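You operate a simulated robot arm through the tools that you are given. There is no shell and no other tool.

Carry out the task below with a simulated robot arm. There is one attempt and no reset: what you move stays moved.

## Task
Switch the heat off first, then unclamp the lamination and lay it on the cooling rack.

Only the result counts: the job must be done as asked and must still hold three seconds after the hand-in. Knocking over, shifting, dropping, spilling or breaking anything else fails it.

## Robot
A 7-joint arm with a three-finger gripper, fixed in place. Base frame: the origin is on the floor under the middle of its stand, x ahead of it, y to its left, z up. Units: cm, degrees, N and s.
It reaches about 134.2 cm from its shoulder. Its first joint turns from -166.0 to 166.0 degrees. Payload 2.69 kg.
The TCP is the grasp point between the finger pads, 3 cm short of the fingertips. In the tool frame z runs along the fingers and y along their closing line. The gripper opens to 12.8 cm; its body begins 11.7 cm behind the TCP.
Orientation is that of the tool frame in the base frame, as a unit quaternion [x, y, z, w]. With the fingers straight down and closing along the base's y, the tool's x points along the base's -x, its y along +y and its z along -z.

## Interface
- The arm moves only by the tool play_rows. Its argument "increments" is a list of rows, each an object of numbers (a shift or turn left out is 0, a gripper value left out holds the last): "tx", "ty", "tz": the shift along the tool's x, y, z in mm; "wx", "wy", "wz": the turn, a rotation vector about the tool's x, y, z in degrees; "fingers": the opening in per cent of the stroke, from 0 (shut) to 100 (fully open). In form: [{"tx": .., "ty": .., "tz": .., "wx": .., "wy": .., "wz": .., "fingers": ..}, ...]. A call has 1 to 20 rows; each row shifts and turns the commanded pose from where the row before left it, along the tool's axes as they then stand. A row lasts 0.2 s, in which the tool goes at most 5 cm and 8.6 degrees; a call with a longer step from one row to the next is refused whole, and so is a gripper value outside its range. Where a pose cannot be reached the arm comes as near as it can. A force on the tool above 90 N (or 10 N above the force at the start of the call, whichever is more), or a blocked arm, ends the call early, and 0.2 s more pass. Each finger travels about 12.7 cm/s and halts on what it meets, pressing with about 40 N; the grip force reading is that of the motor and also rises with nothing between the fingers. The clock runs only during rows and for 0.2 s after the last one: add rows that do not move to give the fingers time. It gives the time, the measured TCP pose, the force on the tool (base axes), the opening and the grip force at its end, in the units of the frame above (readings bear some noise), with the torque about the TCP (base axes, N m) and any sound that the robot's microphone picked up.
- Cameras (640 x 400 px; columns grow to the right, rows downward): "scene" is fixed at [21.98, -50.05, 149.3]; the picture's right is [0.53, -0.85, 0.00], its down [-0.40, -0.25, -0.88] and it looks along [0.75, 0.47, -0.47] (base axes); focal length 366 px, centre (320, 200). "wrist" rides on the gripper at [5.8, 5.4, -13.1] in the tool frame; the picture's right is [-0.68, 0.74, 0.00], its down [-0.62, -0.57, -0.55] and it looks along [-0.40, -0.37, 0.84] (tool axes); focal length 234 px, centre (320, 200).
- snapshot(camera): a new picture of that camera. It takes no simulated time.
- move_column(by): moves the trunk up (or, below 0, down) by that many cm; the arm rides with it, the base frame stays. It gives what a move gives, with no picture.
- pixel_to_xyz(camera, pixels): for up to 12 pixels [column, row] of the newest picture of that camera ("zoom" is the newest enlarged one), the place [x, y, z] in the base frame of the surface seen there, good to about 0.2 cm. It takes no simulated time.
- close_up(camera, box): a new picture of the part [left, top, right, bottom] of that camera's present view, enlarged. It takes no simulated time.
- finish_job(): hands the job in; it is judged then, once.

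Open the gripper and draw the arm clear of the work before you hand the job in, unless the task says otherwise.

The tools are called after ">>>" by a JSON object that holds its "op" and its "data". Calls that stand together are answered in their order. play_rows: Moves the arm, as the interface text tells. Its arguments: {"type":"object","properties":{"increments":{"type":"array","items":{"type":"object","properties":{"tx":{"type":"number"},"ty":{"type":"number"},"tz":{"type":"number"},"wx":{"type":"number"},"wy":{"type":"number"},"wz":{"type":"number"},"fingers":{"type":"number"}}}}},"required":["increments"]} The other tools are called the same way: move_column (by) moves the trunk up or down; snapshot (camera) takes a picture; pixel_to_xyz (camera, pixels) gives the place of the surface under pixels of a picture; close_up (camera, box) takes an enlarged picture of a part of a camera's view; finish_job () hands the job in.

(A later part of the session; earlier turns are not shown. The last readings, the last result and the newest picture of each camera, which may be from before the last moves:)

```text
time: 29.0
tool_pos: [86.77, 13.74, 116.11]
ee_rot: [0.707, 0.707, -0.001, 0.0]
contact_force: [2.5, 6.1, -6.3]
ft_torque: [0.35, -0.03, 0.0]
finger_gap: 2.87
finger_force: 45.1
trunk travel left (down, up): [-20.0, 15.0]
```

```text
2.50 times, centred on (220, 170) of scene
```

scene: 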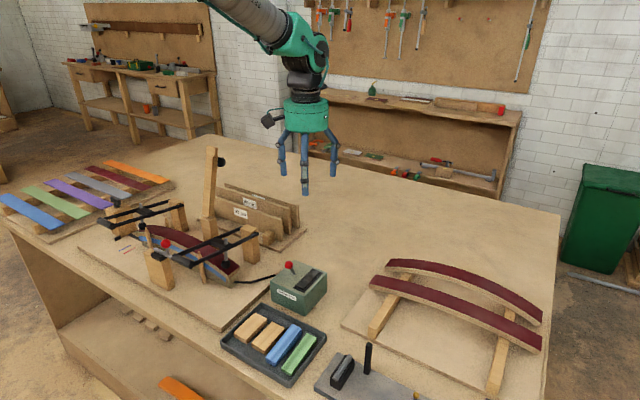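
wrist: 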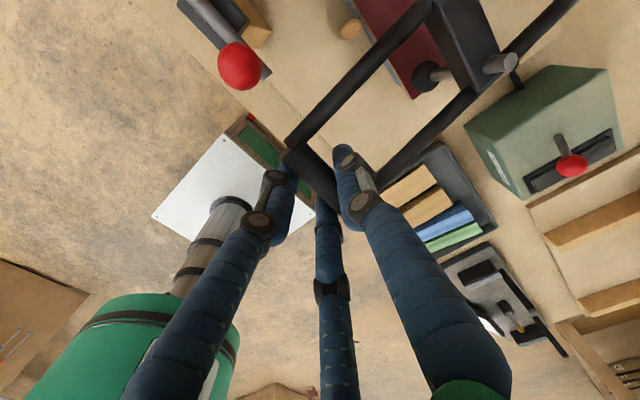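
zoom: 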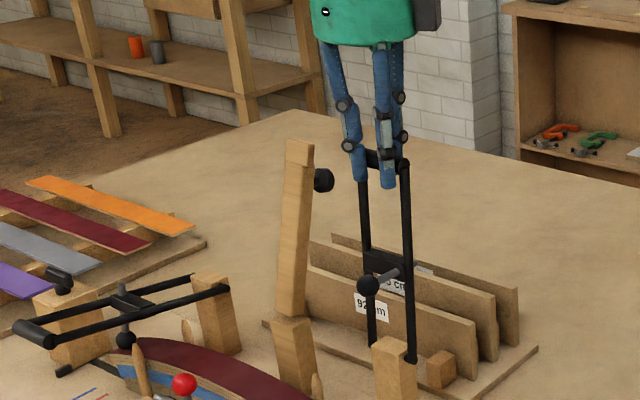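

The bar is near vertical. I push on gently toward 102°, watching for the stop.

>>> {"op": "play_rows", "data": {"increments": [{"ty": 10.3, "tz": 0.6}, {"ty": 10.3, "tz": 1.0}, {"ty": 10.2, "tz": 1.5}, {"ty": 10.1, "tz": 2.0}, {}]}}

>>> {"op": "close_up", "data": {"camera": "scene", "box": [140, 90, 300, 250]}}

```text
time: 30.2
tool_pos: [91.02, 13.88, 115.75]
ee_rot: [0.707, 0.707, 0.0, 0.0]
contact_force: [-5.6, -7.6, -1.9]
ft_torque: [-0.49, 0.09, -0.02]
finger_gap: 2.84
finger_force: 45.0
trunk travel left (down, up): [-20.0, 15.0]
```

```text
2.50 times, centred on (220, 170) of scene
```

zoom: 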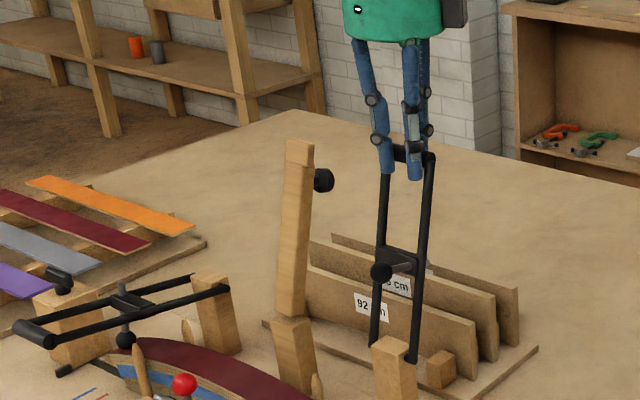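

No stop felt yet at 102°. I ease it further back in small steps to find the rest stop.

>>> {"op": "play_rows", "data": {"increments": [{"ty": 7, "tz": 1.6}, {"ty": 7, "tz": 1.8}, {"ty": 7, "tz": 2.0}, {}]}}

>>> {"op": "close_up", "data": {"camera": "scene", "box": [140, 90, 300, 250]}}

```text
time: 30.8
tool_pos: [91.1, 13.84, 115.82]
ee_rot: [0.707, 0.707, -0.006, -0.004]
contact_force: [-47.0, -7.5, 26.6]
ft_torque: [0.13, 0.64, -0.1]
finger_gap: 2.84
finger_force: 45.3
trunk travel left (down, up): [-20.0, 15.0]
stopped in row 2: the force on the tool passed its limit at 99 N (the readings are from after the stop); the commanded pose is now the measured one
```

```text
2.50 times, centred on (220, 170) of scene
```

zoom: 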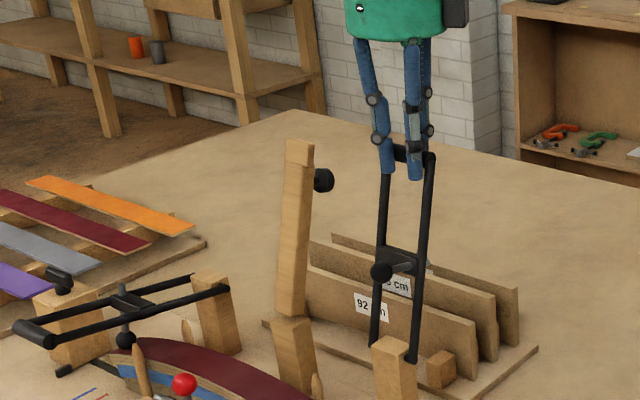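

The stop is reached (99 N spike) at about 102°, past vertical. I open the fingers there and rise straight up.

>>> {"op": "play_rows", "data": {"increments": [{"ty": -2, "tz": -0.5}, {"fingers": 70}, {}, {}]}}

>>> {"op": "close_up", "data": {"camera": "scene", "box": [140, 90, 300, 250]}}

>>> {"op": "snapshot", "data": {"camera": "wrist"}}

```text
time: 31.8
tool_pos: [91.56, 14.05, 115.21]
ee_rot: [0.707, 0.707, -0.006, -0.005]
contact_force: [0.7, 0.5, 0.1]
ft_torque: [-0.04, 0.01, 0.01]
finger_gap: 8.94
finger_force: 0.1
trunk travel left (down, up): [-20.0, 15.0]
```

```text
2.50 times, centred on (220, 170) of scene
```

zoom: 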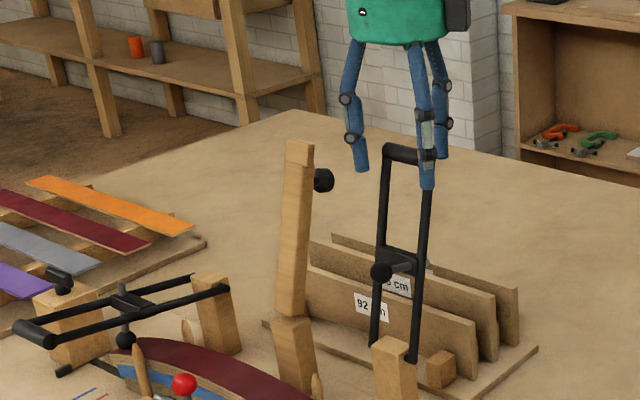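

```text
taken
```

wrist: 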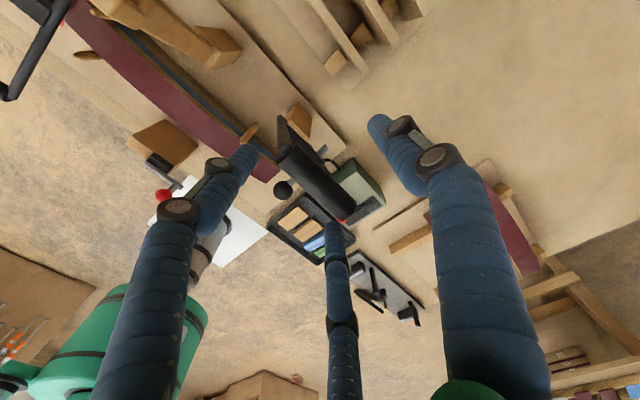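

The right clamp stays open leaning on its stop. I rise clear, correct the small tilt, then travel to above the left clamp handle (63.5,45.8).

>>> {"op": "play_rows", "data": {"increments": [{"tz": -40}, {"tz": -40}, {"tz": -40}, {"tz": -30, "wx": -0.89}, {"ty": -45}, {"ty": -45}, {"ty": -45}, {"ty": -45}, {"ty": -45}, {"ty": -45}, {"ty": -17}, {"tx": 45}, {"tx": 45}, {"tx": 45}, {"tx": 45}, {"tx": 45}, {"tx": 45}, {"tx": 47}, {}]}}

>>> {"op": "snapshot", "data": {"camera": "wrist"}}

>>> {"op": "snapshot", "data": {"camera": "scene"}}

```text
time: 35.8
tool_pos: [63.0, 45.66, 130.25]
ee_rot: [0.708, 0.706, -0.001, 0.001]
contact_force: [0.1, 0.2, -0.6]
ft_torque: [-0.05, -0.02, 0.03]
finger_gap: 8.99
finger_force: 0.1
trunk travel left (down, up): [-20.0, 15.0]
```

```text
taken
```

wrist: 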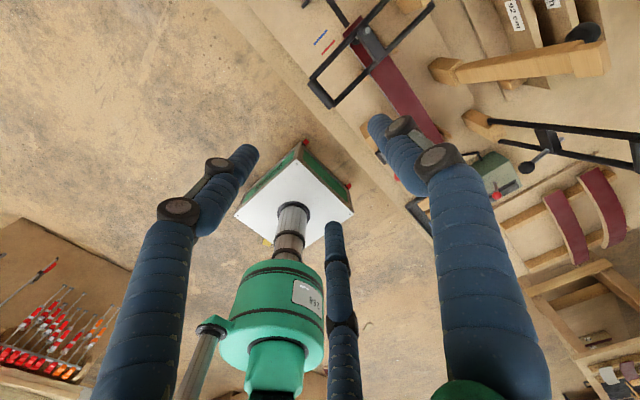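

```text
taken
```

scene: 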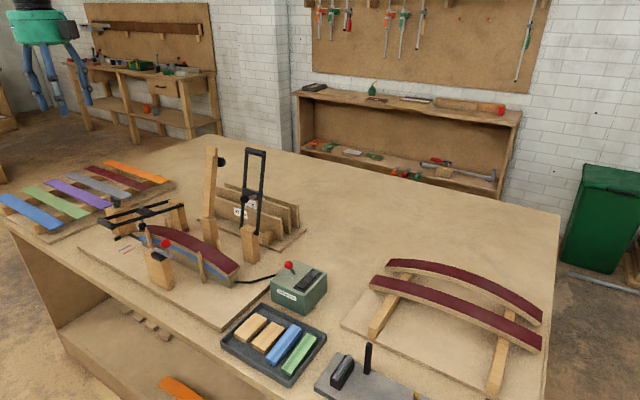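

I measure the left handle from the wrist view (around (320,92)) before descending.

>>> {"op": "pixel_to_xyz", "data": {"camera": "wrist", "pixels": [[321, 95], [330, 105], [312, 82], [426, 5], [333, 4], [362, 42]]}}

>>> {"op": "play_rows", "data": {"increments": [{"ty": -1, "tz": 40, "fingers": 65}, {"tz": 40}, {"tz": 40}, {"tz": 40}, {"tz": 40}, {"tz": 40}, {"tz": 40}, {"tz": 20}, {}]}}

>>> {"op": "snapshot", "data": {"camera": "wrist"}}

>>> {"op": "pixel_to_xyz", "data": {"camera": "wrist", "pixels": [[320, 155], [340, 183], [300, 135], [310, 145], [375, 130], [330, 230], [255, 160]]}}

```text
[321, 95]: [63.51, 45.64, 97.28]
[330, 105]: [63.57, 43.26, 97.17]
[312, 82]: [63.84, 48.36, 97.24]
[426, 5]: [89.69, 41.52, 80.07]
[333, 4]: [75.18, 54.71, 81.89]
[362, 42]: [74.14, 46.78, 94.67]
```

```text
time: 37.8
tool_pos: [62.99, 45.88, 100.04]
ee_rot: [0.707, 0.707, 0.0, 0.0]
contact_force: [0.2, 0.2, 0.0]
ft_torque: [-0.02, 0.02, -0.01]
finger_gap: 8.32
finger_force: 0.1
trunk travel left (down, up): [-20.0, 15.0]
```

```text
taken
```

wrist: 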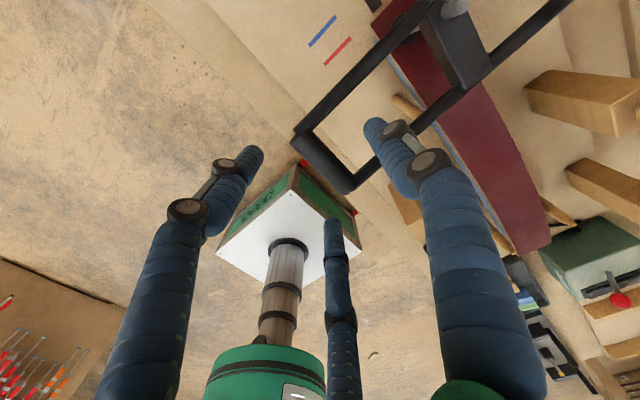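

```text
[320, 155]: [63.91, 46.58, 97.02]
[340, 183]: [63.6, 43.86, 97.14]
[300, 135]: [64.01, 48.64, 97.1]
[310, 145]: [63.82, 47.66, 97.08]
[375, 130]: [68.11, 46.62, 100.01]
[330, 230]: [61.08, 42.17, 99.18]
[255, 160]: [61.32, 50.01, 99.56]
```

Handle center is about (63.7,46,96.2); I shift +3 mm in x, lower onto it and close.

>>> {"op": "play_rows", "data": {"increments": [{"ty": 3, "tz": 18}, {"tz": 18}, {}, {"fingers": 0}, {}, {}, {}]}}

>>> {"op": "snapshot", "data": {"camera": "wrist"}}

>>> {"op": "close_up", "data": {"camera": "scene", "box": [60, 140, 220, 280]}}

```text
time: 39.4
tool_pos: [62.95, 45.79, 96.52]
ee_rot: [0.707, 0.707, -0.003, 0.001]
contact_force: [-19.5, -3.6, -3.0]
ft_torque: [-0.32, 0.16, -0.06]
finger_gap: 2.84
finger_force: 45.3
trunk travel left (down, up): [-20.0, 15.0]
```

```text
taken
```

wrist: 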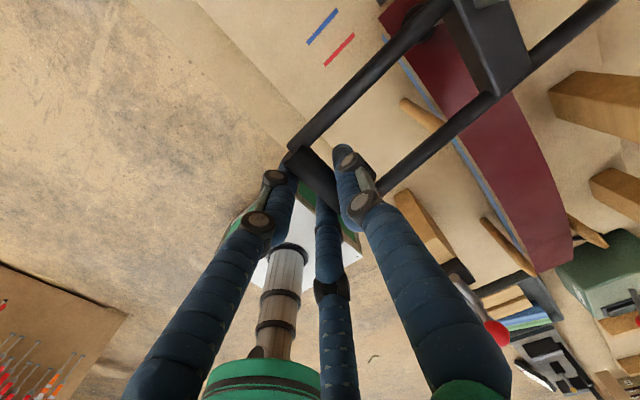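

```text
2.86 times, centred on (140, 210) of scene
```

zoom: 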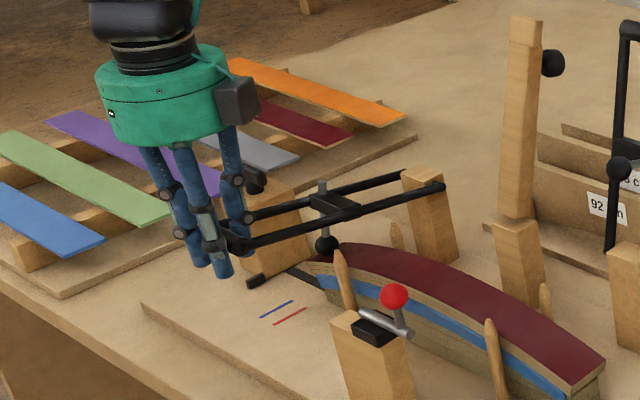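

Gripped; I relieve 2 mm in -x and swing the left clamp along the same arc, in stages.

>>> {"op": "play_rows", "data": {"increments": [{"ty": -2.5}, {"ty": 4.1, "tz": -20}, {"ty": 5.7, "tz": -19.6}, {"ty": 7.5, "tz": -19}, {"ty": 9, "tz": -18.3}, {"ty": 10.7, "tz": -17.4}, {}]}}

>>> {"op": "close_up", "data": {"camera": "scene", "box": [60, 120, 220, 260]}}

```text
time: 41.0
tool_pos: [66.68, 45.75, 106.01]
ee_rot: [0.707, 0.707, -0.001, -0.001]
contact_force: [-1.2, -0.8, -15.3]
ft_torque: [0.35, 0.03, -0.04]
finger_gap: 2.83
finger_force: 45.2
trunk travel left (down, up): [-20.0, 15.0]
```

```text
2.86 times, centred on (140, 190) of scene
```

zoom: 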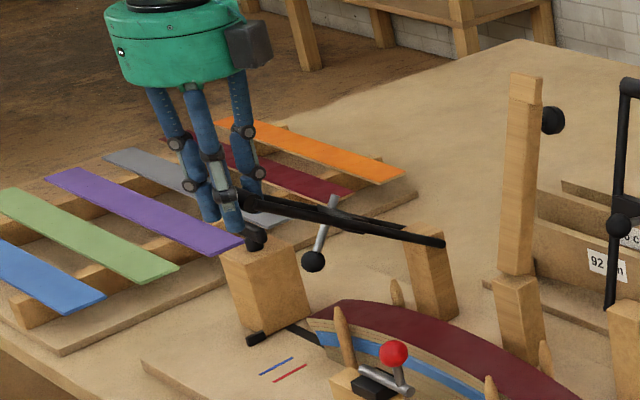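

Forces are low. I continue the swing to about 69°.

>>> {"op": "play_rows", "data": {"increments": [{"ty": 12.1, "tz": -16.4}, {"ty": 13.5, "tz": -15.4}, {"ty": 14.8, "tz": -14}, {"ty": 15.9, "tz": -12.8}, {"ty": 17, "tz": -11.3}, {"ty": 18, "tz": -9.7}, {"ty": 18.7, "tz": -8.2}, {}]}}

>>> {"op": "close_up", "data": {"camera": "scene", "box": [80, 80, 240, 240]}}

```text
time: 42.8
tool_pos: [77.56, 45.66, 114.91]
ee_rot: [0.708, 0.707, -0.001, 0.0]
contact_force: [2.4, 13.1, 1.7]
ft_torque: [0.47, -0.21, -0.01]
finger_gap: 2.84
finger_force: 44.9
trunk travel left (down, up): [-20.0, 15.0]
```

```text
2.50 times, centred on (160, 160) of scene
```

zoom: 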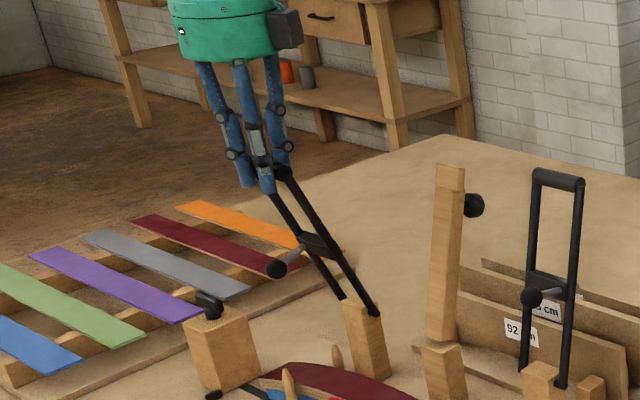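

The bar is at about 69°. I continue past vertical to about 99°, stopping short of the stop.

>>> {"op": "play_rows", "data": {"increments": [{"ty": 19.3, "tz": -6.5}, {"ty": 19.9, "tz": -4.8}, {"ty": 20.1, "tz": -3.1}, {"ty": 20.4, "tz": -1.3}, {"ty": 20.4, "tz": 0.5}, {"ty": 20.3, "tz": 2.3}, {"ty": 8, "tz": 1.4}, {}]}}

>>> {"op": "close_up", "data": {"camera": "scene", "box": [80, 80, 240, 240]}}

```text
time: 44.6
tool_pos: [90.49, 45.46, 115.81]
ee_rot: [0.707, 0.707, -0.001, 0.0]
contact_force: [2.0, -0.3, -4.4]
ft_torque: [-0.38, -0.07, -0.07]
finger_gap: 2.86
finger_force: 45.1
trunk travel left (down, up): [-20.0, 15.0]
```

```text
2.50 times, centred on (160, 160) of scene
```

zoom: 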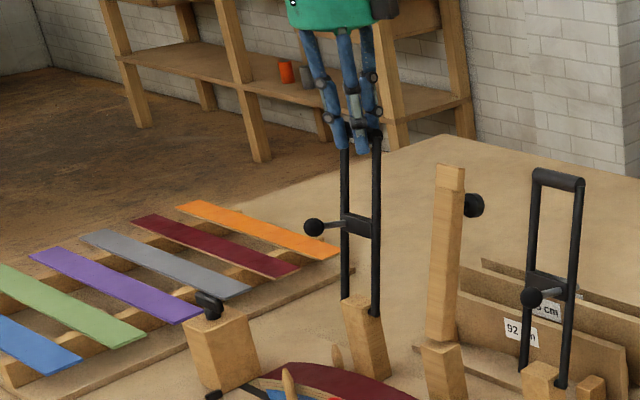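

It is nearly at the stop; I nudge 5 mm more, then open the fingers and check that it stays.

>>> {"op": "play_rows", "data": {"increments": [{"ty": 5, "tz": 1}, {}, {"fingers": 70}, {}, {}]}}

>>> {"op": "close_up", "data": {"camera": "scene", "box": [80, 80, 240, 240]}}

```text
time: 45.8
tool_pos: [90.91, 45.64, 115.87]
ee_rot: [0.707, 0.707, -0.001, 0.0]
contact_force: [-0.3, -0.7, -0.9]
ft_torque: [0.0, -0.02, -0.01]
finger_gap: 8.97
finger_force: 0.0
trunk travel left (down, up): [-20.0, 15.0]
```

```text
2.50 times, centred on (160, 160) of scene
```

zoom: 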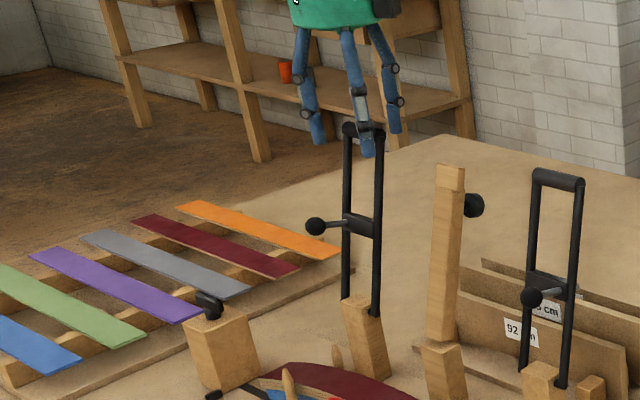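

Both clamps stay open. I rise clear and take a close look at the lamination's edge to plan the grasp depth.

>>> {"op": "play_rows", "data": {"increments": [{"tz": -40}, {"tz": -40}, {"tz": -40}, {"tz": -30}, {}]}}

>>> {"op": "close_up", "data": {"camera": "scene", "box": [140, 215, 250, 290]}}

>>> {"op": "close_up", "data": {"camera": "scene", "box": [205, 250, 250, 290]}}

```text
time: 47.0
tool_pos: [90.98, 45.59, 130.65]
ee_rot: [0.707, 0.707, 0.0, 0.0]
contact_force: [0.2, 0.3, 0.2]
ft_torque: [-0.03, 0.03, -0.02]
finger_gap: 8.94
finger_force: 0.0
trunk travel left (down, up): [-20.0, 15.0]
```

```text
5.33 times, centred on (195, 252) of scene
```

zoom: 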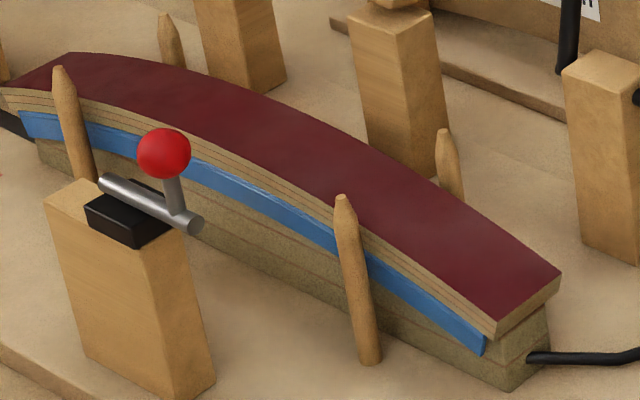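

```text
10.00 times, centred on (228, 270) of scene
```

zoom: 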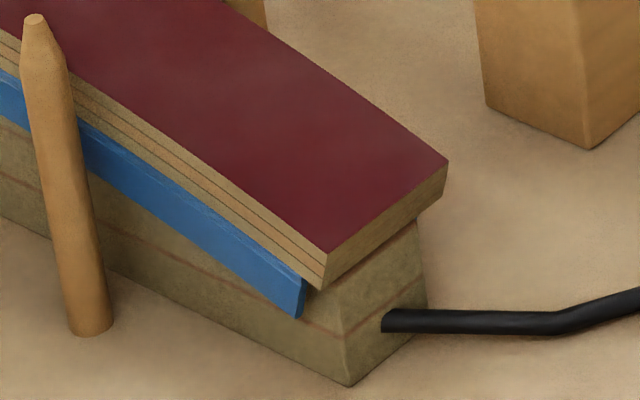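

I measure the lamination's edges, the blue strip, and the former from this zoom.

>>> {"op": "pixel_to_xyz", "data": {"camera": "zoom", "pixels": [[325, 245], [323, 280], [310, 265], [290, 290], [200, 215], [200, 285], [230, 290], [440, 162], [443, 190], [380, 310], [400, 235], [360, 360]]}}

>>> {"op": "pixel_to_xyz", "data": {"camera": "zoom", "pixels": [[160, 115], [150, 145], [120, 140], [120, 175], [130, 195], [250, 20], [220, 160], [330, 240], [300, 300], [170, 180], [100, 220], [40, 30]]}}

>>> {"op": "close_up", "data": {"camera": "scene", "box": [165, 225, 205, 260]}}

>>> {"op": "pixel_to_xyz", "data": {"camera": "zoom", "pixels": [[400, 200], [420, 240], [440, 280], [350, 230], [420, 320], [300, 120], [460, 180], [380, 280], [440, 260], [320, 190], [560, 340], [580, 200]]}}

```text
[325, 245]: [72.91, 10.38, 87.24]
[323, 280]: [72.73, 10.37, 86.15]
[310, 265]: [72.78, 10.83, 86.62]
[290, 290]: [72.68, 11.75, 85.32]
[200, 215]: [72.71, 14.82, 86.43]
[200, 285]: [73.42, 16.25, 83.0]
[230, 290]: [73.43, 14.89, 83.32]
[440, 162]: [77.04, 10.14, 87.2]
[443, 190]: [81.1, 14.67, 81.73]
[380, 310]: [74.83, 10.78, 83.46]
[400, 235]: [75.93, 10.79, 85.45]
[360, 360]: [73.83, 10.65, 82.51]
```

```text
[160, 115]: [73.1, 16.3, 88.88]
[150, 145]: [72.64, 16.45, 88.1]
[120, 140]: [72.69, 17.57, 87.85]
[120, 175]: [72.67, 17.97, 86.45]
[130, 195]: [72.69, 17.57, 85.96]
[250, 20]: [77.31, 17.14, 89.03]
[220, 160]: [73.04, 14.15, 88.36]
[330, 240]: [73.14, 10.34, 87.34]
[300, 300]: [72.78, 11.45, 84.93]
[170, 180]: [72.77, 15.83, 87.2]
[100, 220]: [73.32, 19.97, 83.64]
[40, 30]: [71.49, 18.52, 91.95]
```

```text
11.43 times, centred on (185, 242) of scene
```

zoom: 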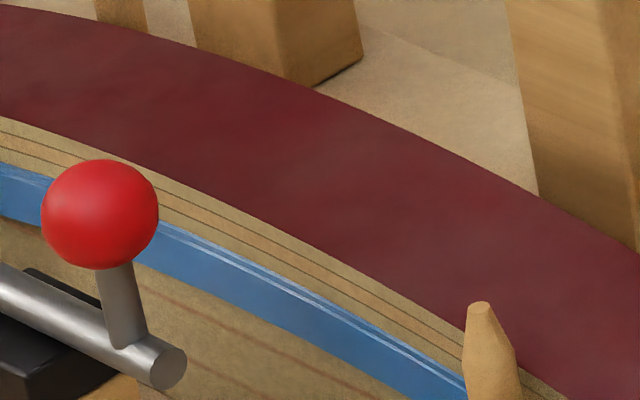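

```text
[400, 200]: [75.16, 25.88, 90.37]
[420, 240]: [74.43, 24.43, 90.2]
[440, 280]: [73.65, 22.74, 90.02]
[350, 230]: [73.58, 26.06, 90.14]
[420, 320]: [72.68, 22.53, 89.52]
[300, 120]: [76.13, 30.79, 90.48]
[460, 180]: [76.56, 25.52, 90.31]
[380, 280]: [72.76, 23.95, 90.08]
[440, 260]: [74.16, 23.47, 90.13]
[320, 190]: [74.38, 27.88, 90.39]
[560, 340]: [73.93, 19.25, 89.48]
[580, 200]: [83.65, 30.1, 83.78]
```

Lamination spans x 72.7–77.3, y≈10.2–49.7, top z≈90.5 at mid, about 1.2 cm thick, with the blue strip of the former flush beneath its front edge. I go above its middle at (73.85, 30) and descend to z≈100 with 85 % opening.

>>> {"op": "play_rows", "data": {"increments": [{"ty": -42.8}, {"ty": -42.8}, {"ty": -42.8}, {"ty": -42.9}, {"tx": -39}, {"tx": -39}, {"tx": -39}, {"tx": -39, "fingers": 85}, {"tz": 45}, {"tz": 45}, {"tz": 45}, {"tz": 45}, {"tz": 45}, {"tz": 40}, {"tz": 40}, {}]}}

>>> {"op": "snapshot", "data": {"camera": "wrist"}}

>>> {"op": "close_up", "data": {"camera": "scene", "box": [120, 150, 280, 290]}}

```text
time: 50.4
tool_pos: [73.98, 30.14, 100.22]
ee_rot: [0.707, 0.707, -0.001, 0.0]
contact_force: [0.6, 1.2, -0.3]
ft_torque: [-0.02, 0.07, -0.02]
finger_gap: 10.86
finger_force: 0.2
trunk travel left (down, up): [-20.0, 15.0]
```

```text
taken
```

wrist: 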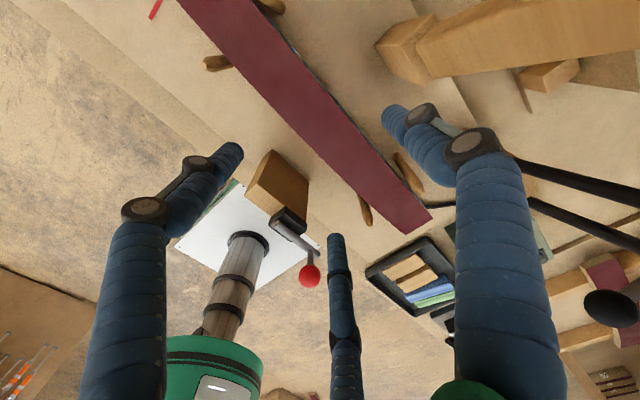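

```text
2.86 times, centred on (200, 220) of scene
```

zoom: 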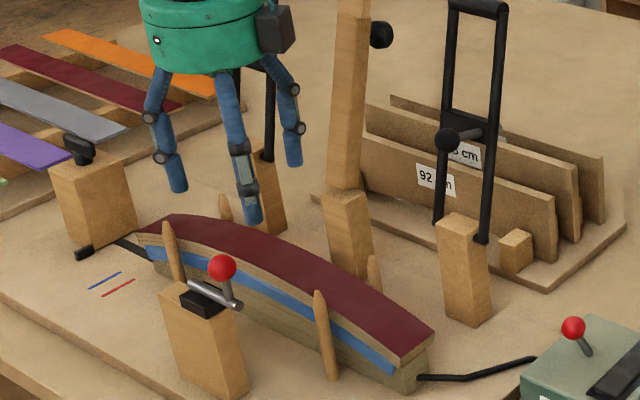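

I verify lamination edge positions in the wrist view before the final descent.

>>> {"op": "pixel_to_xyz", "data": {"camera": "wrist", "pixels": [[280, 60], [300, 85], [340, 110], [260, 70], [310, 120], [360, 165], [330, 92], [428, 215], [405, 230], [243, 150], [390, 110], [335, 240]]}}

>>> {"op": "close_up", "data": {"camera": "scene", "box": [130, 210, 180, 250]}}

>>> {"op": "pixel_to_xyz", "data": {"camera": "zoom", "pixels": [[170, 60], [110, 130], [60, 150], [70, 190], [150, 40], [300, 60], [200, 230], [200, 100], [120, 215]]}}

```text
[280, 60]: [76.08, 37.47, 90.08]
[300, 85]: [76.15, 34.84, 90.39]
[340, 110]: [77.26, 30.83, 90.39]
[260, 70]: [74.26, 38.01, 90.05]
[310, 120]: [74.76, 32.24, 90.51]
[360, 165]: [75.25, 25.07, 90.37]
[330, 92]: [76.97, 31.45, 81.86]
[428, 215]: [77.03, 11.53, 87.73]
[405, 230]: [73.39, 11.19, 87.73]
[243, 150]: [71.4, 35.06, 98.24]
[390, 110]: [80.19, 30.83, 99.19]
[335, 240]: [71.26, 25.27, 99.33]
```

```text
10.00 times, centred on (155, 230) of scene
```

zoom: 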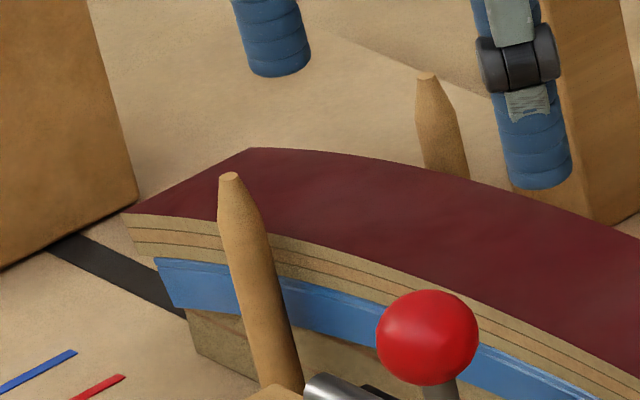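

```text
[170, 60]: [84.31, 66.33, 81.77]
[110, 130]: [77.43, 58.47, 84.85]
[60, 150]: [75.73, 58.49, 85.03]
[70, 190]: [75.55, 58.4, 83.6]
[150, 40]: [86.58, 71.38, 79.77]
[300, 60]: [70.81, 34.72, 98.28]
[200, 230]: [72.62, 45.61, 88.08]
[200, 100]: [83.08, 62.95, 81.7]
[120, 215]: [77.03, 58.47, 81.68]
```

I measure the left end of the lamination and the former for centering.

>>> {"op": "pixel_to_xyz", "data": {"camera": "zoom", "pixels": [[130, 222], [135, 235], [148, 252], [250, 155], [255, 160], [170, 280], [200, 330], [205, 215], [180, 245], [300, 250], [300, 280], [300, 310]]}}

```text
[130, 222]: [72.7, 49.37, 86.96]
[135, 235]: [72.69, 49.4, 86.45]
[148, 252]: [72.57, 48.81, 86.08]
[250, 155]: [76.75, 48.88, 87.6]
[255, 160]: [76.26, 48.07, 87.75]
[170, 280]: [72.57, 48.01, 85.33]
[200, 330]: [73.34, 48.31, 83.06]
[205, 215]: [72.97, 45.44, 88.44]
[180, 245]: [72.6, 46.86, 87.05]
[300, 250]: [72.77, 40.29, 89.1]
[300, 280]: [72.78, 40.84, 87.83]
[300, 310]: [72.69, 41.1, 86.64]
```

I check the actual fingertip end height at the current TCP z (100.2) using the visible finger ends at (270,70) and (540,182) of the zoom.

>>> {"op": "pixel_to_xyz", "data": {"camera": "zoom", "pixels": [[265, 70], [275, 74], [290, 70], [535, 182], [545, 186], [555, 180], [245, 50], [510, 165]]}}

```text
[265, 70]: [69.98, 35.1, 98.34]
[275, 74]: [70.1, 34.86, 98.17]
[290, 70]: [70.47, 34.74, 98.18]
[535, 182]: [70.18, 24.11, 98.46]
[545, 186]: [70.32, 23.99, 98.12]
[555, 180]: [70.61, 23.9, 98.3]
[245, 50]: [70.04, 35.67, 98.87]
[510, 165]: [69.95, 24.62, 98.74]
```

Fingertips at this opening end only about 2.1 cm below TCP; I close to 60 % in the air here to measure the tip depth at grasp width.

>>> {"op": "play_rows", "data": {"increments": [{"tx": -1.5, "fingers": 55}, {}, {}]}}

>>> {"op": "close_up", "data": {"camera": "scene", "box": [130, 210, 190, 250]}}

```text
time: 51.2
tool_pos: [73.81, 29.81, 100.31]
ee_rot: [0.707, 0.707, -0.001, 0.0]
contact_force: [-0.1, -0.5, -0.2]
ft_torque: [-0.02, 0.03, 0.0]
finger_gap: 7.05
finger_force: 0.0
trunk travel left (down, up): [-20.0, 15.0]
```

```text
10.00 times, centred on (160, 230) of scene
```

zoom: 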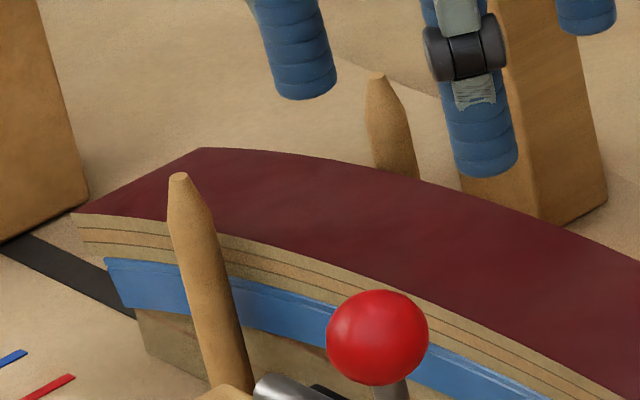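

I query the tip ends of the two front fingers.

>>> {"op": "pixel_to_xyz", "data": {"camera": "zoom", "pixels": [[290, 97], [300, 98], [310, 97], [325, 90], [480, 172], [490, 175], [500, 174], [510, 165], [580, 30], [600, 30], [270, 70], [455, 150]]}}

```text
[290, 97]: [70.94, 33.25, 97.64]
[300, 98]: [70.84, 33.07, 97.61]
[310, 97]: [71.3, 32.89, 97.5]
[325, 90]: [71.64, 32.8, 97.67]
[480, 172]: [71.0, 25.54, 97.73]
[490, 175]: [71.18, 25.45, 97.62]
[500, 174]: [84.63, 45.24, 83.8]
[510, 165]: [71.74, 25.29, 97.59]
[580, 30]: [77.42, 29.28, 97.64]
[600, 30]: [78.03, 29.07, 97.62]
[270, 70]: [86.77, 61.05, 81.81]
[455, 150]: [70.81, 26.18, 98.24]
```

At grasp width the tips end 2.75 cm below TCP, so TCP z≈92.2 puts them at ≈89.45, just above the lamination's underside. I open to 75 %, descend, and check before closing.

>>> {"op": "play_rows", "data": {"increments": [{"fingers": 75}, {"tx": 1, "tz": 27}, {"tz": 27}, {"tz": 27}, {}]}}

>>> {"op": "close_up", "data": {"camera": "scene", "box": [140, 205, 210, 255]}}

>>> {"op": "snapshot", "data": {"camera": "wrist"}}

```text
time: 52.4
tool_pos: [73.88, 29.81, 92.13]
ee_rot: [0.707, 0.707, -0.001, 0.0]
contact_force: [0.5, -0.1, -0.8]
ft_torque: [-0.01, 0.02, 0.02]
finger_gap: 9.59
finger_force: 0.1
trunk travel left (down, up): [-20.0, 15.0]
```

```text
8.00 times, centred on (175, 230) of scene
```

zoom: 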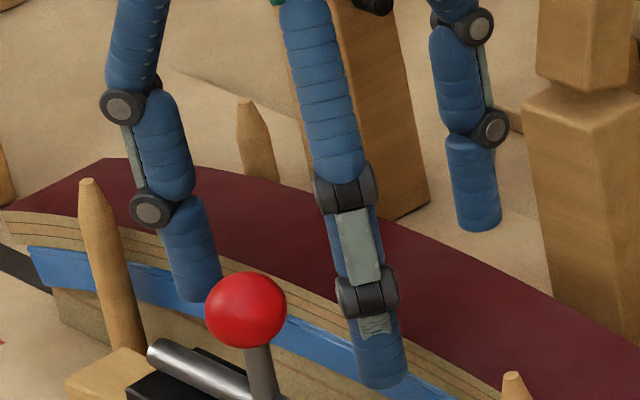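

```text
taken
```

wrist: 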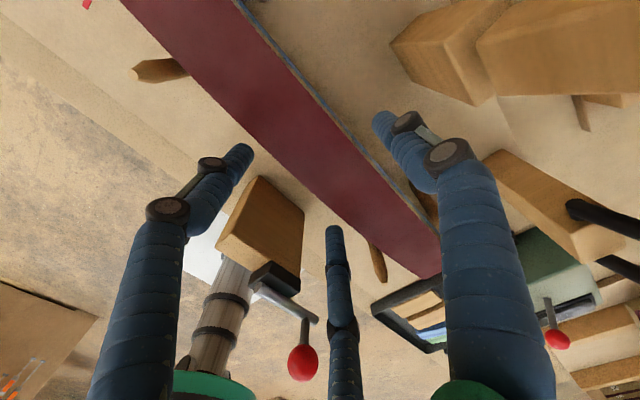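

Fingers straddle the lamination cleanly. I check the tip heights against the lamination edge once more.

>>> {"op": "pixel_to_xyz", "data": {"camera": "zoom", "pixels": [[190, 297], [198, 299], [380, 384], [390, 386], [480, 227], [460, 222], [300, 305], [290, 290], [440, 345], [430, 355], [330, 300], [340, 320]]}}

```text
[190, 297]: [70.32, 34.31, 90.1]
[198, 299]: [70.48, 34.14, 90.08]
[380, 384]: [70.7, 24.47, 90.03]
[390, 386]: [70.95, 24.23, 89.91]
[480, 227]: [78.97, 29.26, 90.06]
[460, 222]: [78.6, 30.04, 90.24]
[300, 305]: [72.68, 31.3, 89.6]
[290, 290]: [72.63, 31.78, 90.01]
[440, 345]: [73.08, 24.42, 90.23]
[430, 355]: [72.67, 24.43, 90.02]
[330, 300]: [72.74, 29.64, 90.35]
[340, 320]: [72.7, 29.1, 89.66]
```

Tips are at 90.0 now and will drop to about 89.4 on closing, matching the lamination's edge (≈89.35–90.4). I close the fingers.

>>> {"op": "play_rows", "data": {"increments": [{"fingers": 60}, {"fingers": 50}, {"fingers": 30}, {}, {}]}}

>>> {"op": "close_up", "data": {"camera": "scene", "box": [140, 205, 210, 255]}}

>>> {"op": "snapshot", "data": {"camera": "wrist"}}

```text
time: 53.6
tool_pos: [73.87, 29.89, 92.33]
ee_rot: [0.707, 0.707, -0.001, 0.0]
contact_force: [0.1, 0.2, 1.3]
ft_torque: [-0.02, -0.01, 0.0]
finger_gap: 6.5
finger_force: 39.9
trunk travel left (down, up): [-20.0, 15.0]
```

```text
8.00 times, centred on (175, 230) of scene
```

zoom: 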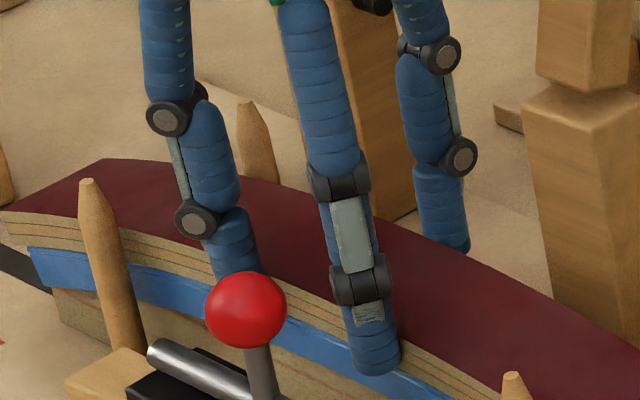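

```text
taken
```

wrist: 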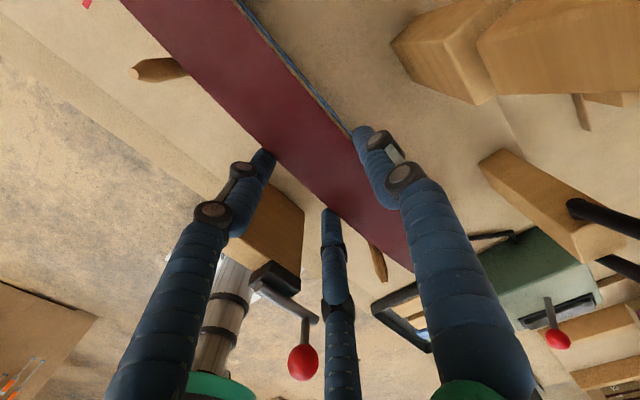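

Grip is firm (gap 6.5, 40 N) with no net force. I lift straight up slowly by 3 cm and check.

>>> {"op": "play_rows", "data": {"increments": [{"tz": -6}, {"tz": -8}, {"tz": -8}, {"tz": -8}, {}]}}

>>> {"op": "close_up", "data": {"camera": "scene", "box": [120, 180, 260, 290]}}

>>> {"op": "snapshot", "data": {"camera": "wrist"}}

```text
time: 54.8
tool_pos: [73.77, 30.0, 95.32]
ee_rot: [0.707, 0.707, -0.001, 0.001]
contact_force: [-0.5, 0.0, -1.1]
ft_torque: [0.03, 0.04, 0.02]
finger_gap: 6.48
finger_force: 39.9
trunk travel left (down, up): [-20.0, 15.0]
```

```text
3.64 times, centred on (190, 235) of scene
```

zoom: 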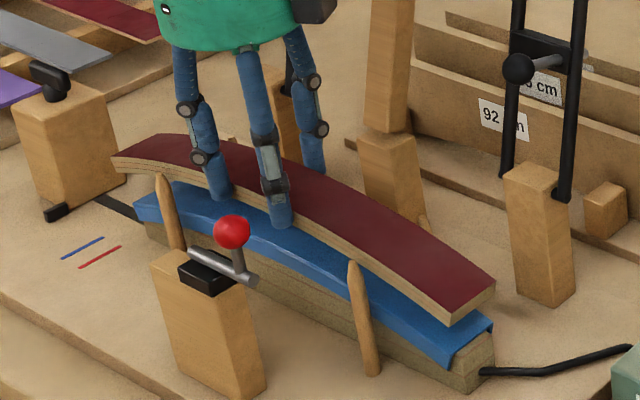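

```text
taken
```

wrist: 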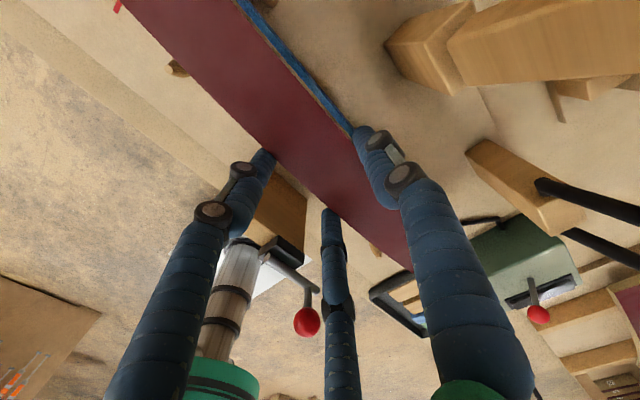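

The lamination comes up cleanly and the blue strip stays on the former. I measure obstacles near the rack (black upright at ~(368,350), tray, box) while continuing to lift.

>>> {"op": "play_rows", "data": {"increments": [{"tz": -20}, {"tz": -25}, {"tz": -25}, {"tz": -30}, {"tz": -30}, {"tz": -30}, {"tz": -30}, {"tz": -30}, {"tz": -27}, {}]}}

>>> {"op": "snapshot", "data": {"camera": "scene"}}

>>> {"op": "pixel_to_xyz", "data": {"camera": "scene", "pixels": [[368, 345], [367, 368], [342, 362], [337, 385], [400, 393], [375, 333], [497, 390], [382, 305], [505, 322], [506, 350]]}}

>>> {"op": "close_up", "data": {"camera": "scene", "box": [100, 100, 280, 260]}}

```text
time: 57.0
tool_pos: [73.94, 30.12, 120.03]
ee_rot: [0.707, 0.707, -0.001, 0.0]
contact_force: [-0.6, -0.2, -1.6]
ft_torque: [-0.03, -0.01, 0.02]
finger_gap: 6.47
finger_force: 39.7
trunk travel left (down, up): [-20.0, 15.0]
```

```text
taken
```

scene: 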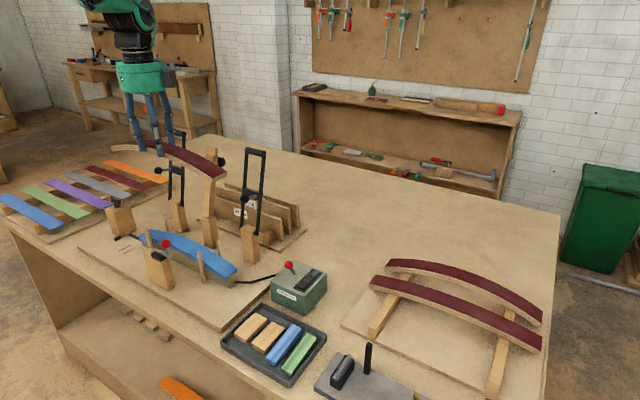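

```text
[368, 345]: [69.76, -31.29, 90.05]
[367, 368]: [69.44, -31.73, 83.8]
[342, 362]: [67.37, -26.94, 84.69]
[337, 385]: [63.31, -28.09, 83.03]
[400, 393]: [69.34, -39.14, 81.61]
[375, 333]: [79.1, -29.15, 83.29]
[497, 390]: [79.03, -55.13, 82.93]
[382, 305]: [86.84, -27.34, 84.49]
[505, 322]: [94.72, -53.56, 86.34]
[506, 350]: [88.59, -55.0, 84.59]
```

```text
2.50 times, centred on (190, 180) of scene
```

zoom: 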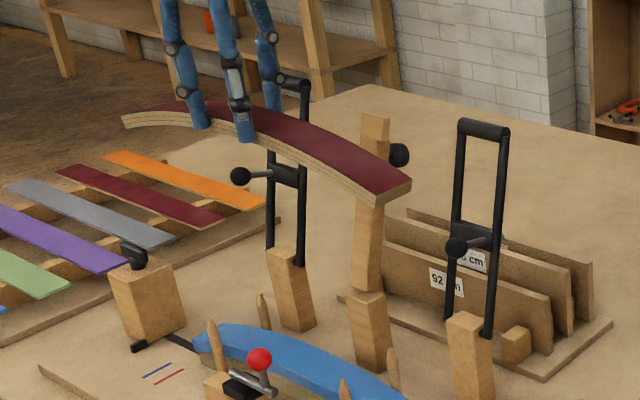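

The lamination is held level and high above everything. I carry it in -y toward the rack at z=120.

>>> {"op": "play_rows", "data": {"increments": [{"tx": -20}, {"tx": -35}, {"tx": -40}, {"tx": -40}, {"tx": -40}, {"tx": -40}, {"tx": -40}, {"tx": -40}, {"tx": -40}, {"tx": -40}, {"tx": -40}, {"tx": -40}, {"tx": -40}, {"tx": -40}, {"tx": -40}, {"tx": -40}, {"tx": -40}, {"tx": -35}, {"tx": -27}, {}]}}

>>> {"op": "snapshot", "data": {"camera": "scene"}}

>>> {"op": "snapshot", "data": {"camera": "wrist"}}

```text
time: 61.2
tool_pos: [73.97, -41.63, 120.11]
ee_rot: [0.707, 0.707, 0.0, 0.0]
contact_force: [0.1, -0.7, -1.4]
ft_torque: [0.04, 0.01, -0.03]
finger_gap: 6.52
finger_force: 40.1
trunk travel left (down, up): [-20.0, 15.0]
```

```text
taken
```

scene: 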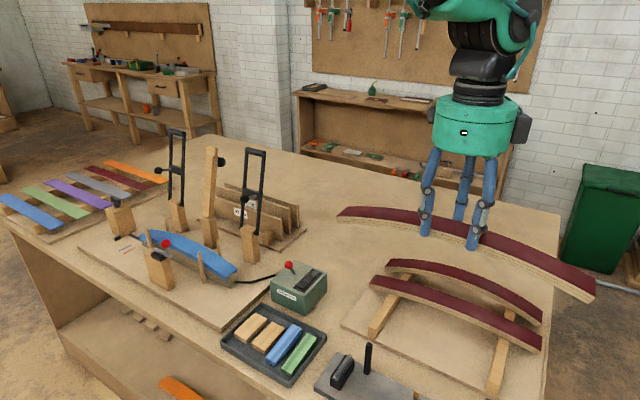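

```text
taken
```

wrist: 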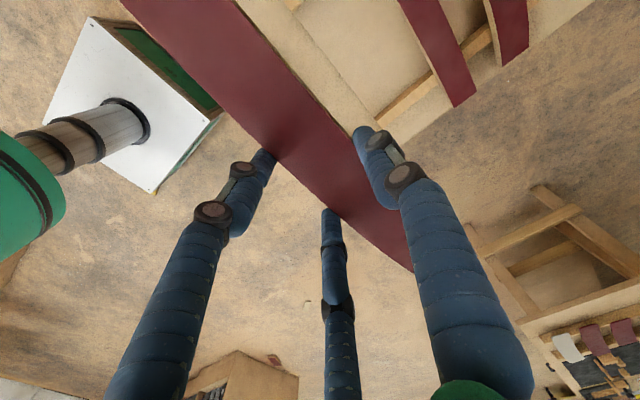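

I measure the held lamination's ends and edges to align it with the rack.

>>> {"op": "pixel_to_xyz", "data": {"camera": "scene", "pixels": [[340, 211], [345, 209], [590, 294], [592, 284], [500, 246], [500, 252], [400, 219], [400, 212], [560, 275], [560, 265], [520, 255], [380, 212]]}}

>>> {"op": "close_up", "data": {"camera": "scene", "box": [320, 180, 620, 360]}}

```text
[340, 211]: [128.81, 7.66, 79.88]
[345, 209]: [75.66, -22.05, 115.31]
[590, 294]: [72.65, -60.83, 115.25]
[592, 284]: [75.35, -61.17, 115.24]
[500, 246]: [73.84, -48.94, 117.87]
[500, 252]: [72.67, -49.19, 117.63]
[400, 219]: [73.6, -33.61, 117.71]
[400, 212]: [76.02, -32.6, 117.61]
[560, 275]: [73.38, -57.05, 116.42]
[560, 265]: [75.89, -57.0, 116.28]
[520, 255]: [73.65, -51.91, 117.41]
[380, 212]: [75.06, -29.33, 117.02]
```

```text
2.13 times, centred on (470, 270) of scene
```

zoom: 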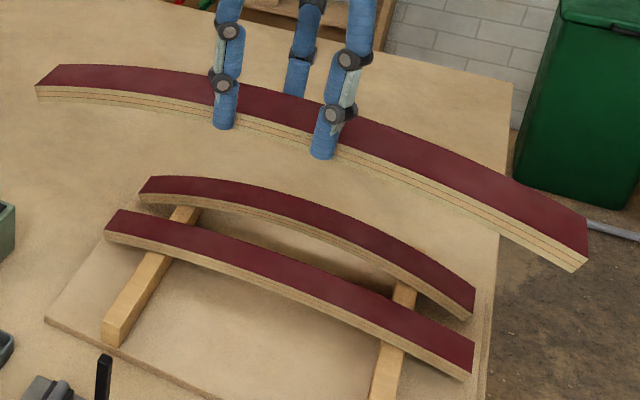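

Held piece spans y -21.7…-61.3, level, centered at x≈74.9, well aligned with the rails. I shift +9.1 cm in x (center x≈84) and descend to about 3 cm above the rails.

>>> {"op": "play_rows", "data": {"increments": [{"ty": 25}, {"ty": 33}, {"ty": 33}, {}, {"tz": 30}, {"tz": 40}, {"tz": 40}, {"tz": 40}, {"tz": 40}, {"tz": 40}, {"tz": 30}, {"tz": 20}, {}]}}

>>> {"op": "close_up", "data": {"camera": "scene", "box": [320, 220, 580, 400]}}

>>> {"op": "snapshot", "data": {"camera": "wrist"}}

```text
time: 64.0
tool_pos: [83.01, -41.76, 92.01]
ee_rot: [0.707, 0.707, -0.002, 0.0]
contact_force: [0.7, -0.2, -3.1]
ft_torque: [0.0, 0.04, -0.03]
finger_gap: 6.5
finger_force: 40.2
trunk travel left (down, up): [-20.0, 15.0]
```

```text
2.22 times, centred on (450, 310) of scene
```

zoom: 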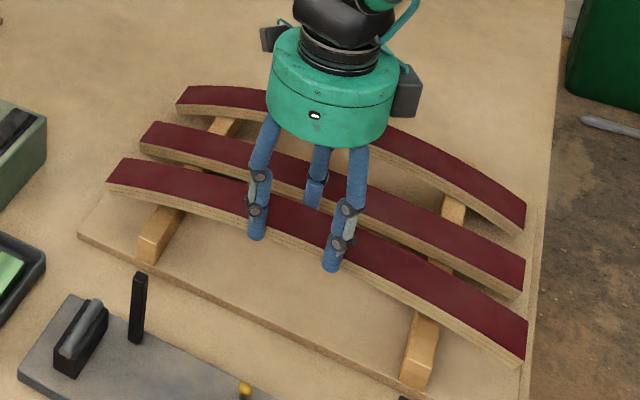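

```text
taken
```

wrist: 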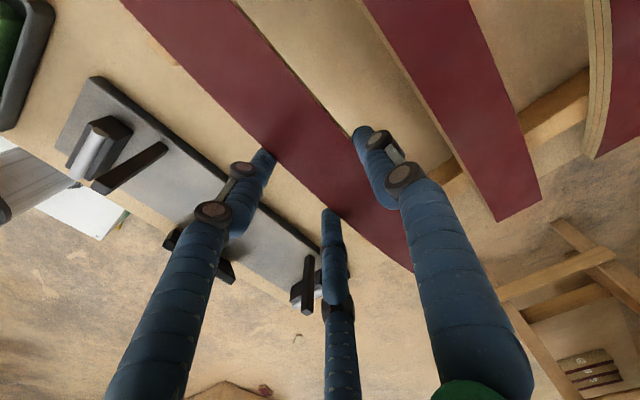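

Well positioned with clear gap to the neighbor. I lower slowly to just above contact.

>>> {"op": "play_rows", "data": {"increments": [{"tz": 8}, {"tz": 8}, {"tz": 6}, {}]}}

>>> {"op": "close_up", "data": {"camera": "scene", "box": [350, 280, 560, 400]}}

```text
time: 65.0
tool_pos: [82.94, -41.81, 89.79]
ee_rot: [0.707, 0.707, -0.001, -0.001]
contact_force: [0.5, 0.7, -0.4]
ft_torque: [0.03, -0.03, 0.0]
finger_gap: 6.5
finger_force: 39.6
trunk travel left (down, up): [-20.0, 15.0]
```

```text
3.05 times, centred on (455, 340) of scene
```

zoom: 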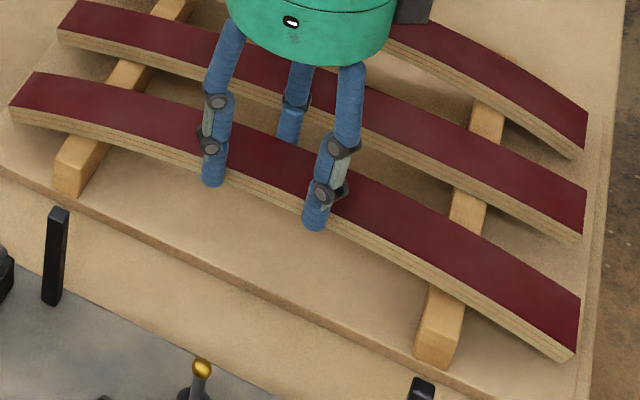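

Close to the rails, no contact force yet. I lower in 3 mm steps and watch the force.

>>> {"op": "play_rows", "data": {"increments": [{"tz": 3}, {"tz": 3}, {}]}}

>>> {"op": "play_rows", "data": {"increments": [{"tz": 2}, {}]}}

```text
time: 65.8
tool_pos: [82.94, -41.87, 89.51]
ee_rot: [0.707, 0.707, -0.001, 0.002]
contact_force: [-0.6, -0.2, 12.4]
ft_torque: [0.97, -0.19, 0.09]
finger_gap: 6.52
finger_force: 39.7
trunk travel left (down, up): [-20.0, 15.0]
```

```text
time: 66.4
tool_pos: [82.94, -41.72, 89.52]
ee_rot: [0.707, 0.708, 0.0, 0.002]
contact_force: [-4.0, -5.0, 31.6]
ft_torque: [0.33, -0.08, 0.06]
finger_gap: 6.51
finger_force: 39.3
trunk travel left (down, up): [-20.0, 15.0]
```

The piece is on both rails (31 N, small torque). I relax 3 mm and open the fingers gently to 72 %.

>>> {"op": "play_rows", "data": {"increments": [{"tz": -3}, {}]}}

>>> {"op": "close_up", "data": {"camera": "scene", "box": [350, 280, 560, 400]}}

```text
time: 67.0
tool_pos: [82.9, -41.73, 89.6]
ee_rot: [0.707, 0.708, -0.001, 0.001]
contact_force: [6.1, -10.7, 19.0]
ft_torque: [-1.66, -0.64, 0.18]
finger_gap: 6.52
finger_force: 40.1
trunk travel left (down, up): [-20.0, 15.0]
```

```text
3.05 times, centred on (455, 340) of scene
```

zoom: 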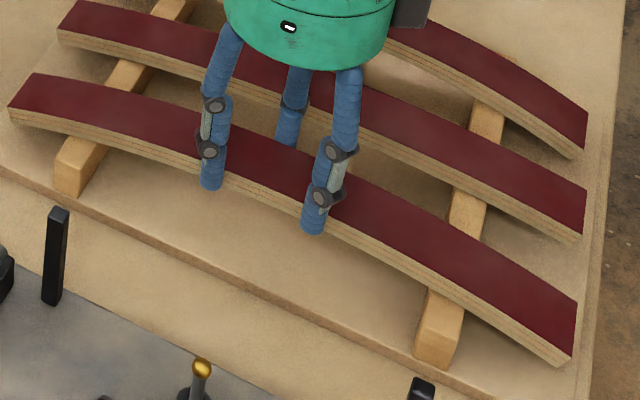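

I open in small steps to release the piece softly.

>>> {"op": "play_rows", "data": {"increments": [{"fingers": 53}, {"fingers": 56}, {"fingers": 60}, {"fingers": 66}, {"fingers": 72}, {}]}}

>>> {"op": "close_up", "data": {"camera": "scene", "box": [350, 280, 560, 400]}}

>>> {"op": "snapshot", "data": {"camera": "wrist"}}

```text
time: 68.4
tool_pos: [83.01, -41.7, 89.45]
ee_rot: [0.708, 0.706, -0.001, 0.0]
contact_force: [-0.3, -0.2, -0.2]
ft_torque: [0.02, -0.01, 0.05]
finger_gap: 9.22
finger_force: 0.1
trunk travel left (down, up): [-20.0, 15.0]
```

```text
3.05 times, centred on (455, 340) of scene
```

zoom: 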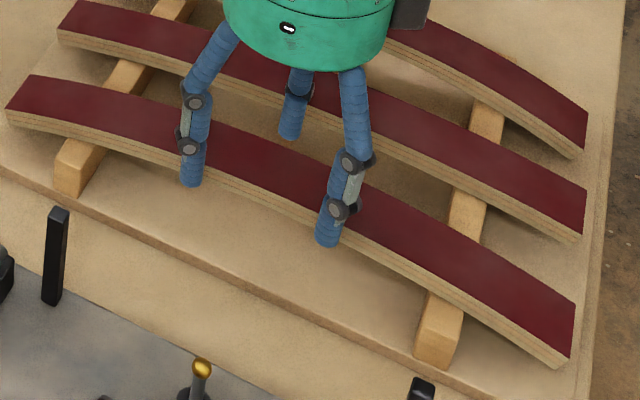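

```text
taken
```

wrist: 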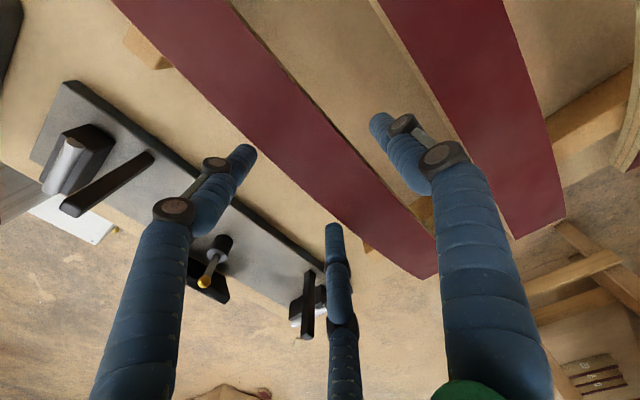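

Released and resting on both rails; fingers are clear of the neighbor. I rise straight up and draw back.

>>> {"op": "play_rows", "data": {"increments": [{"tz": -15}, {"tz": -25}, {"tz": -40}, {"tz": -40}, {"tz": -40}, {"tz": -40}, {"tz": -40}, {"tz": -40}, {"tz": -40}, {"ty": -45}, {"ty": -45}, {"ty": -45}, {"ty": -45}, {"tx": 40}, {"tx": 40}, {"tx": 40}, {"fingers": 100}, {}, {}]}}

>>> {"op": "snapshot", "data": {"camera": "scene"}}

>>> {"op": "close_up", "data": {"camera": "scene", "box": [320, 240, 570, 400]}}

>>> {"op": "close_up", "data": {"camera": "scene", "box": [80, 110, 340, 310]}}

```text
time: 72.4
tool_pos: [65.01, -29.71, 121.51]
ee_rot: [0.707, 0.707, -0.002, 0.0]
contact_force: [-0.1, 0.0, 0.3]
ft_torque: [-0.05, -0.02, 0.0]
finger_gap: 12.78
finger_force: 0.1
trunk travel left (down, up): [-20.0, 15.0]
```

```text
taken
```

scene: 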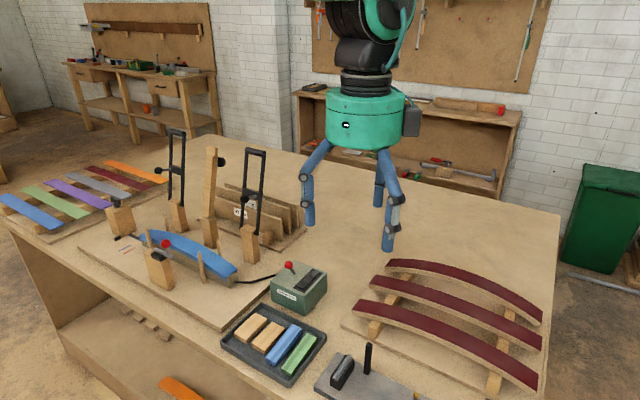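

```text
2.50 times, centred on (445, 320) of scene
```

zoom: 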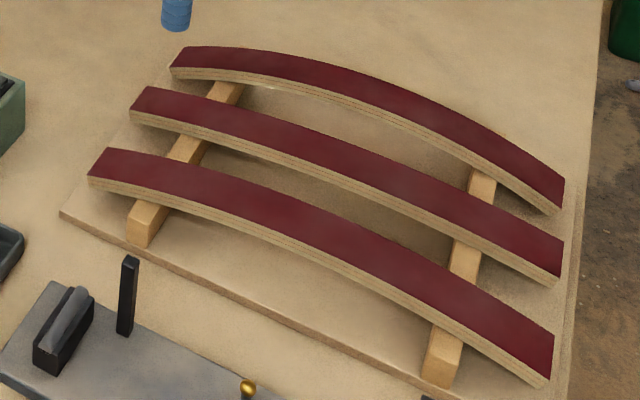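

```text
2.00 times, centred on (210, 210) of scene
```

zoom: 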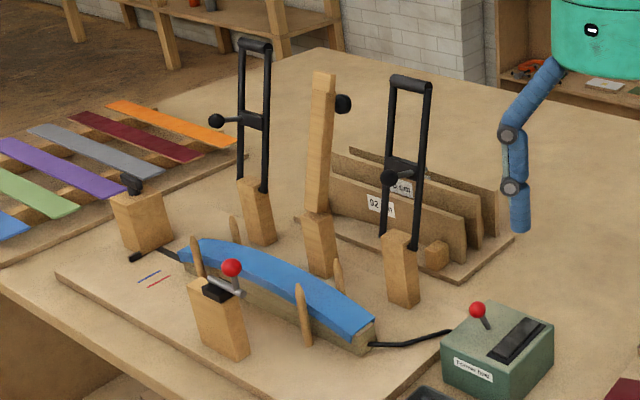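

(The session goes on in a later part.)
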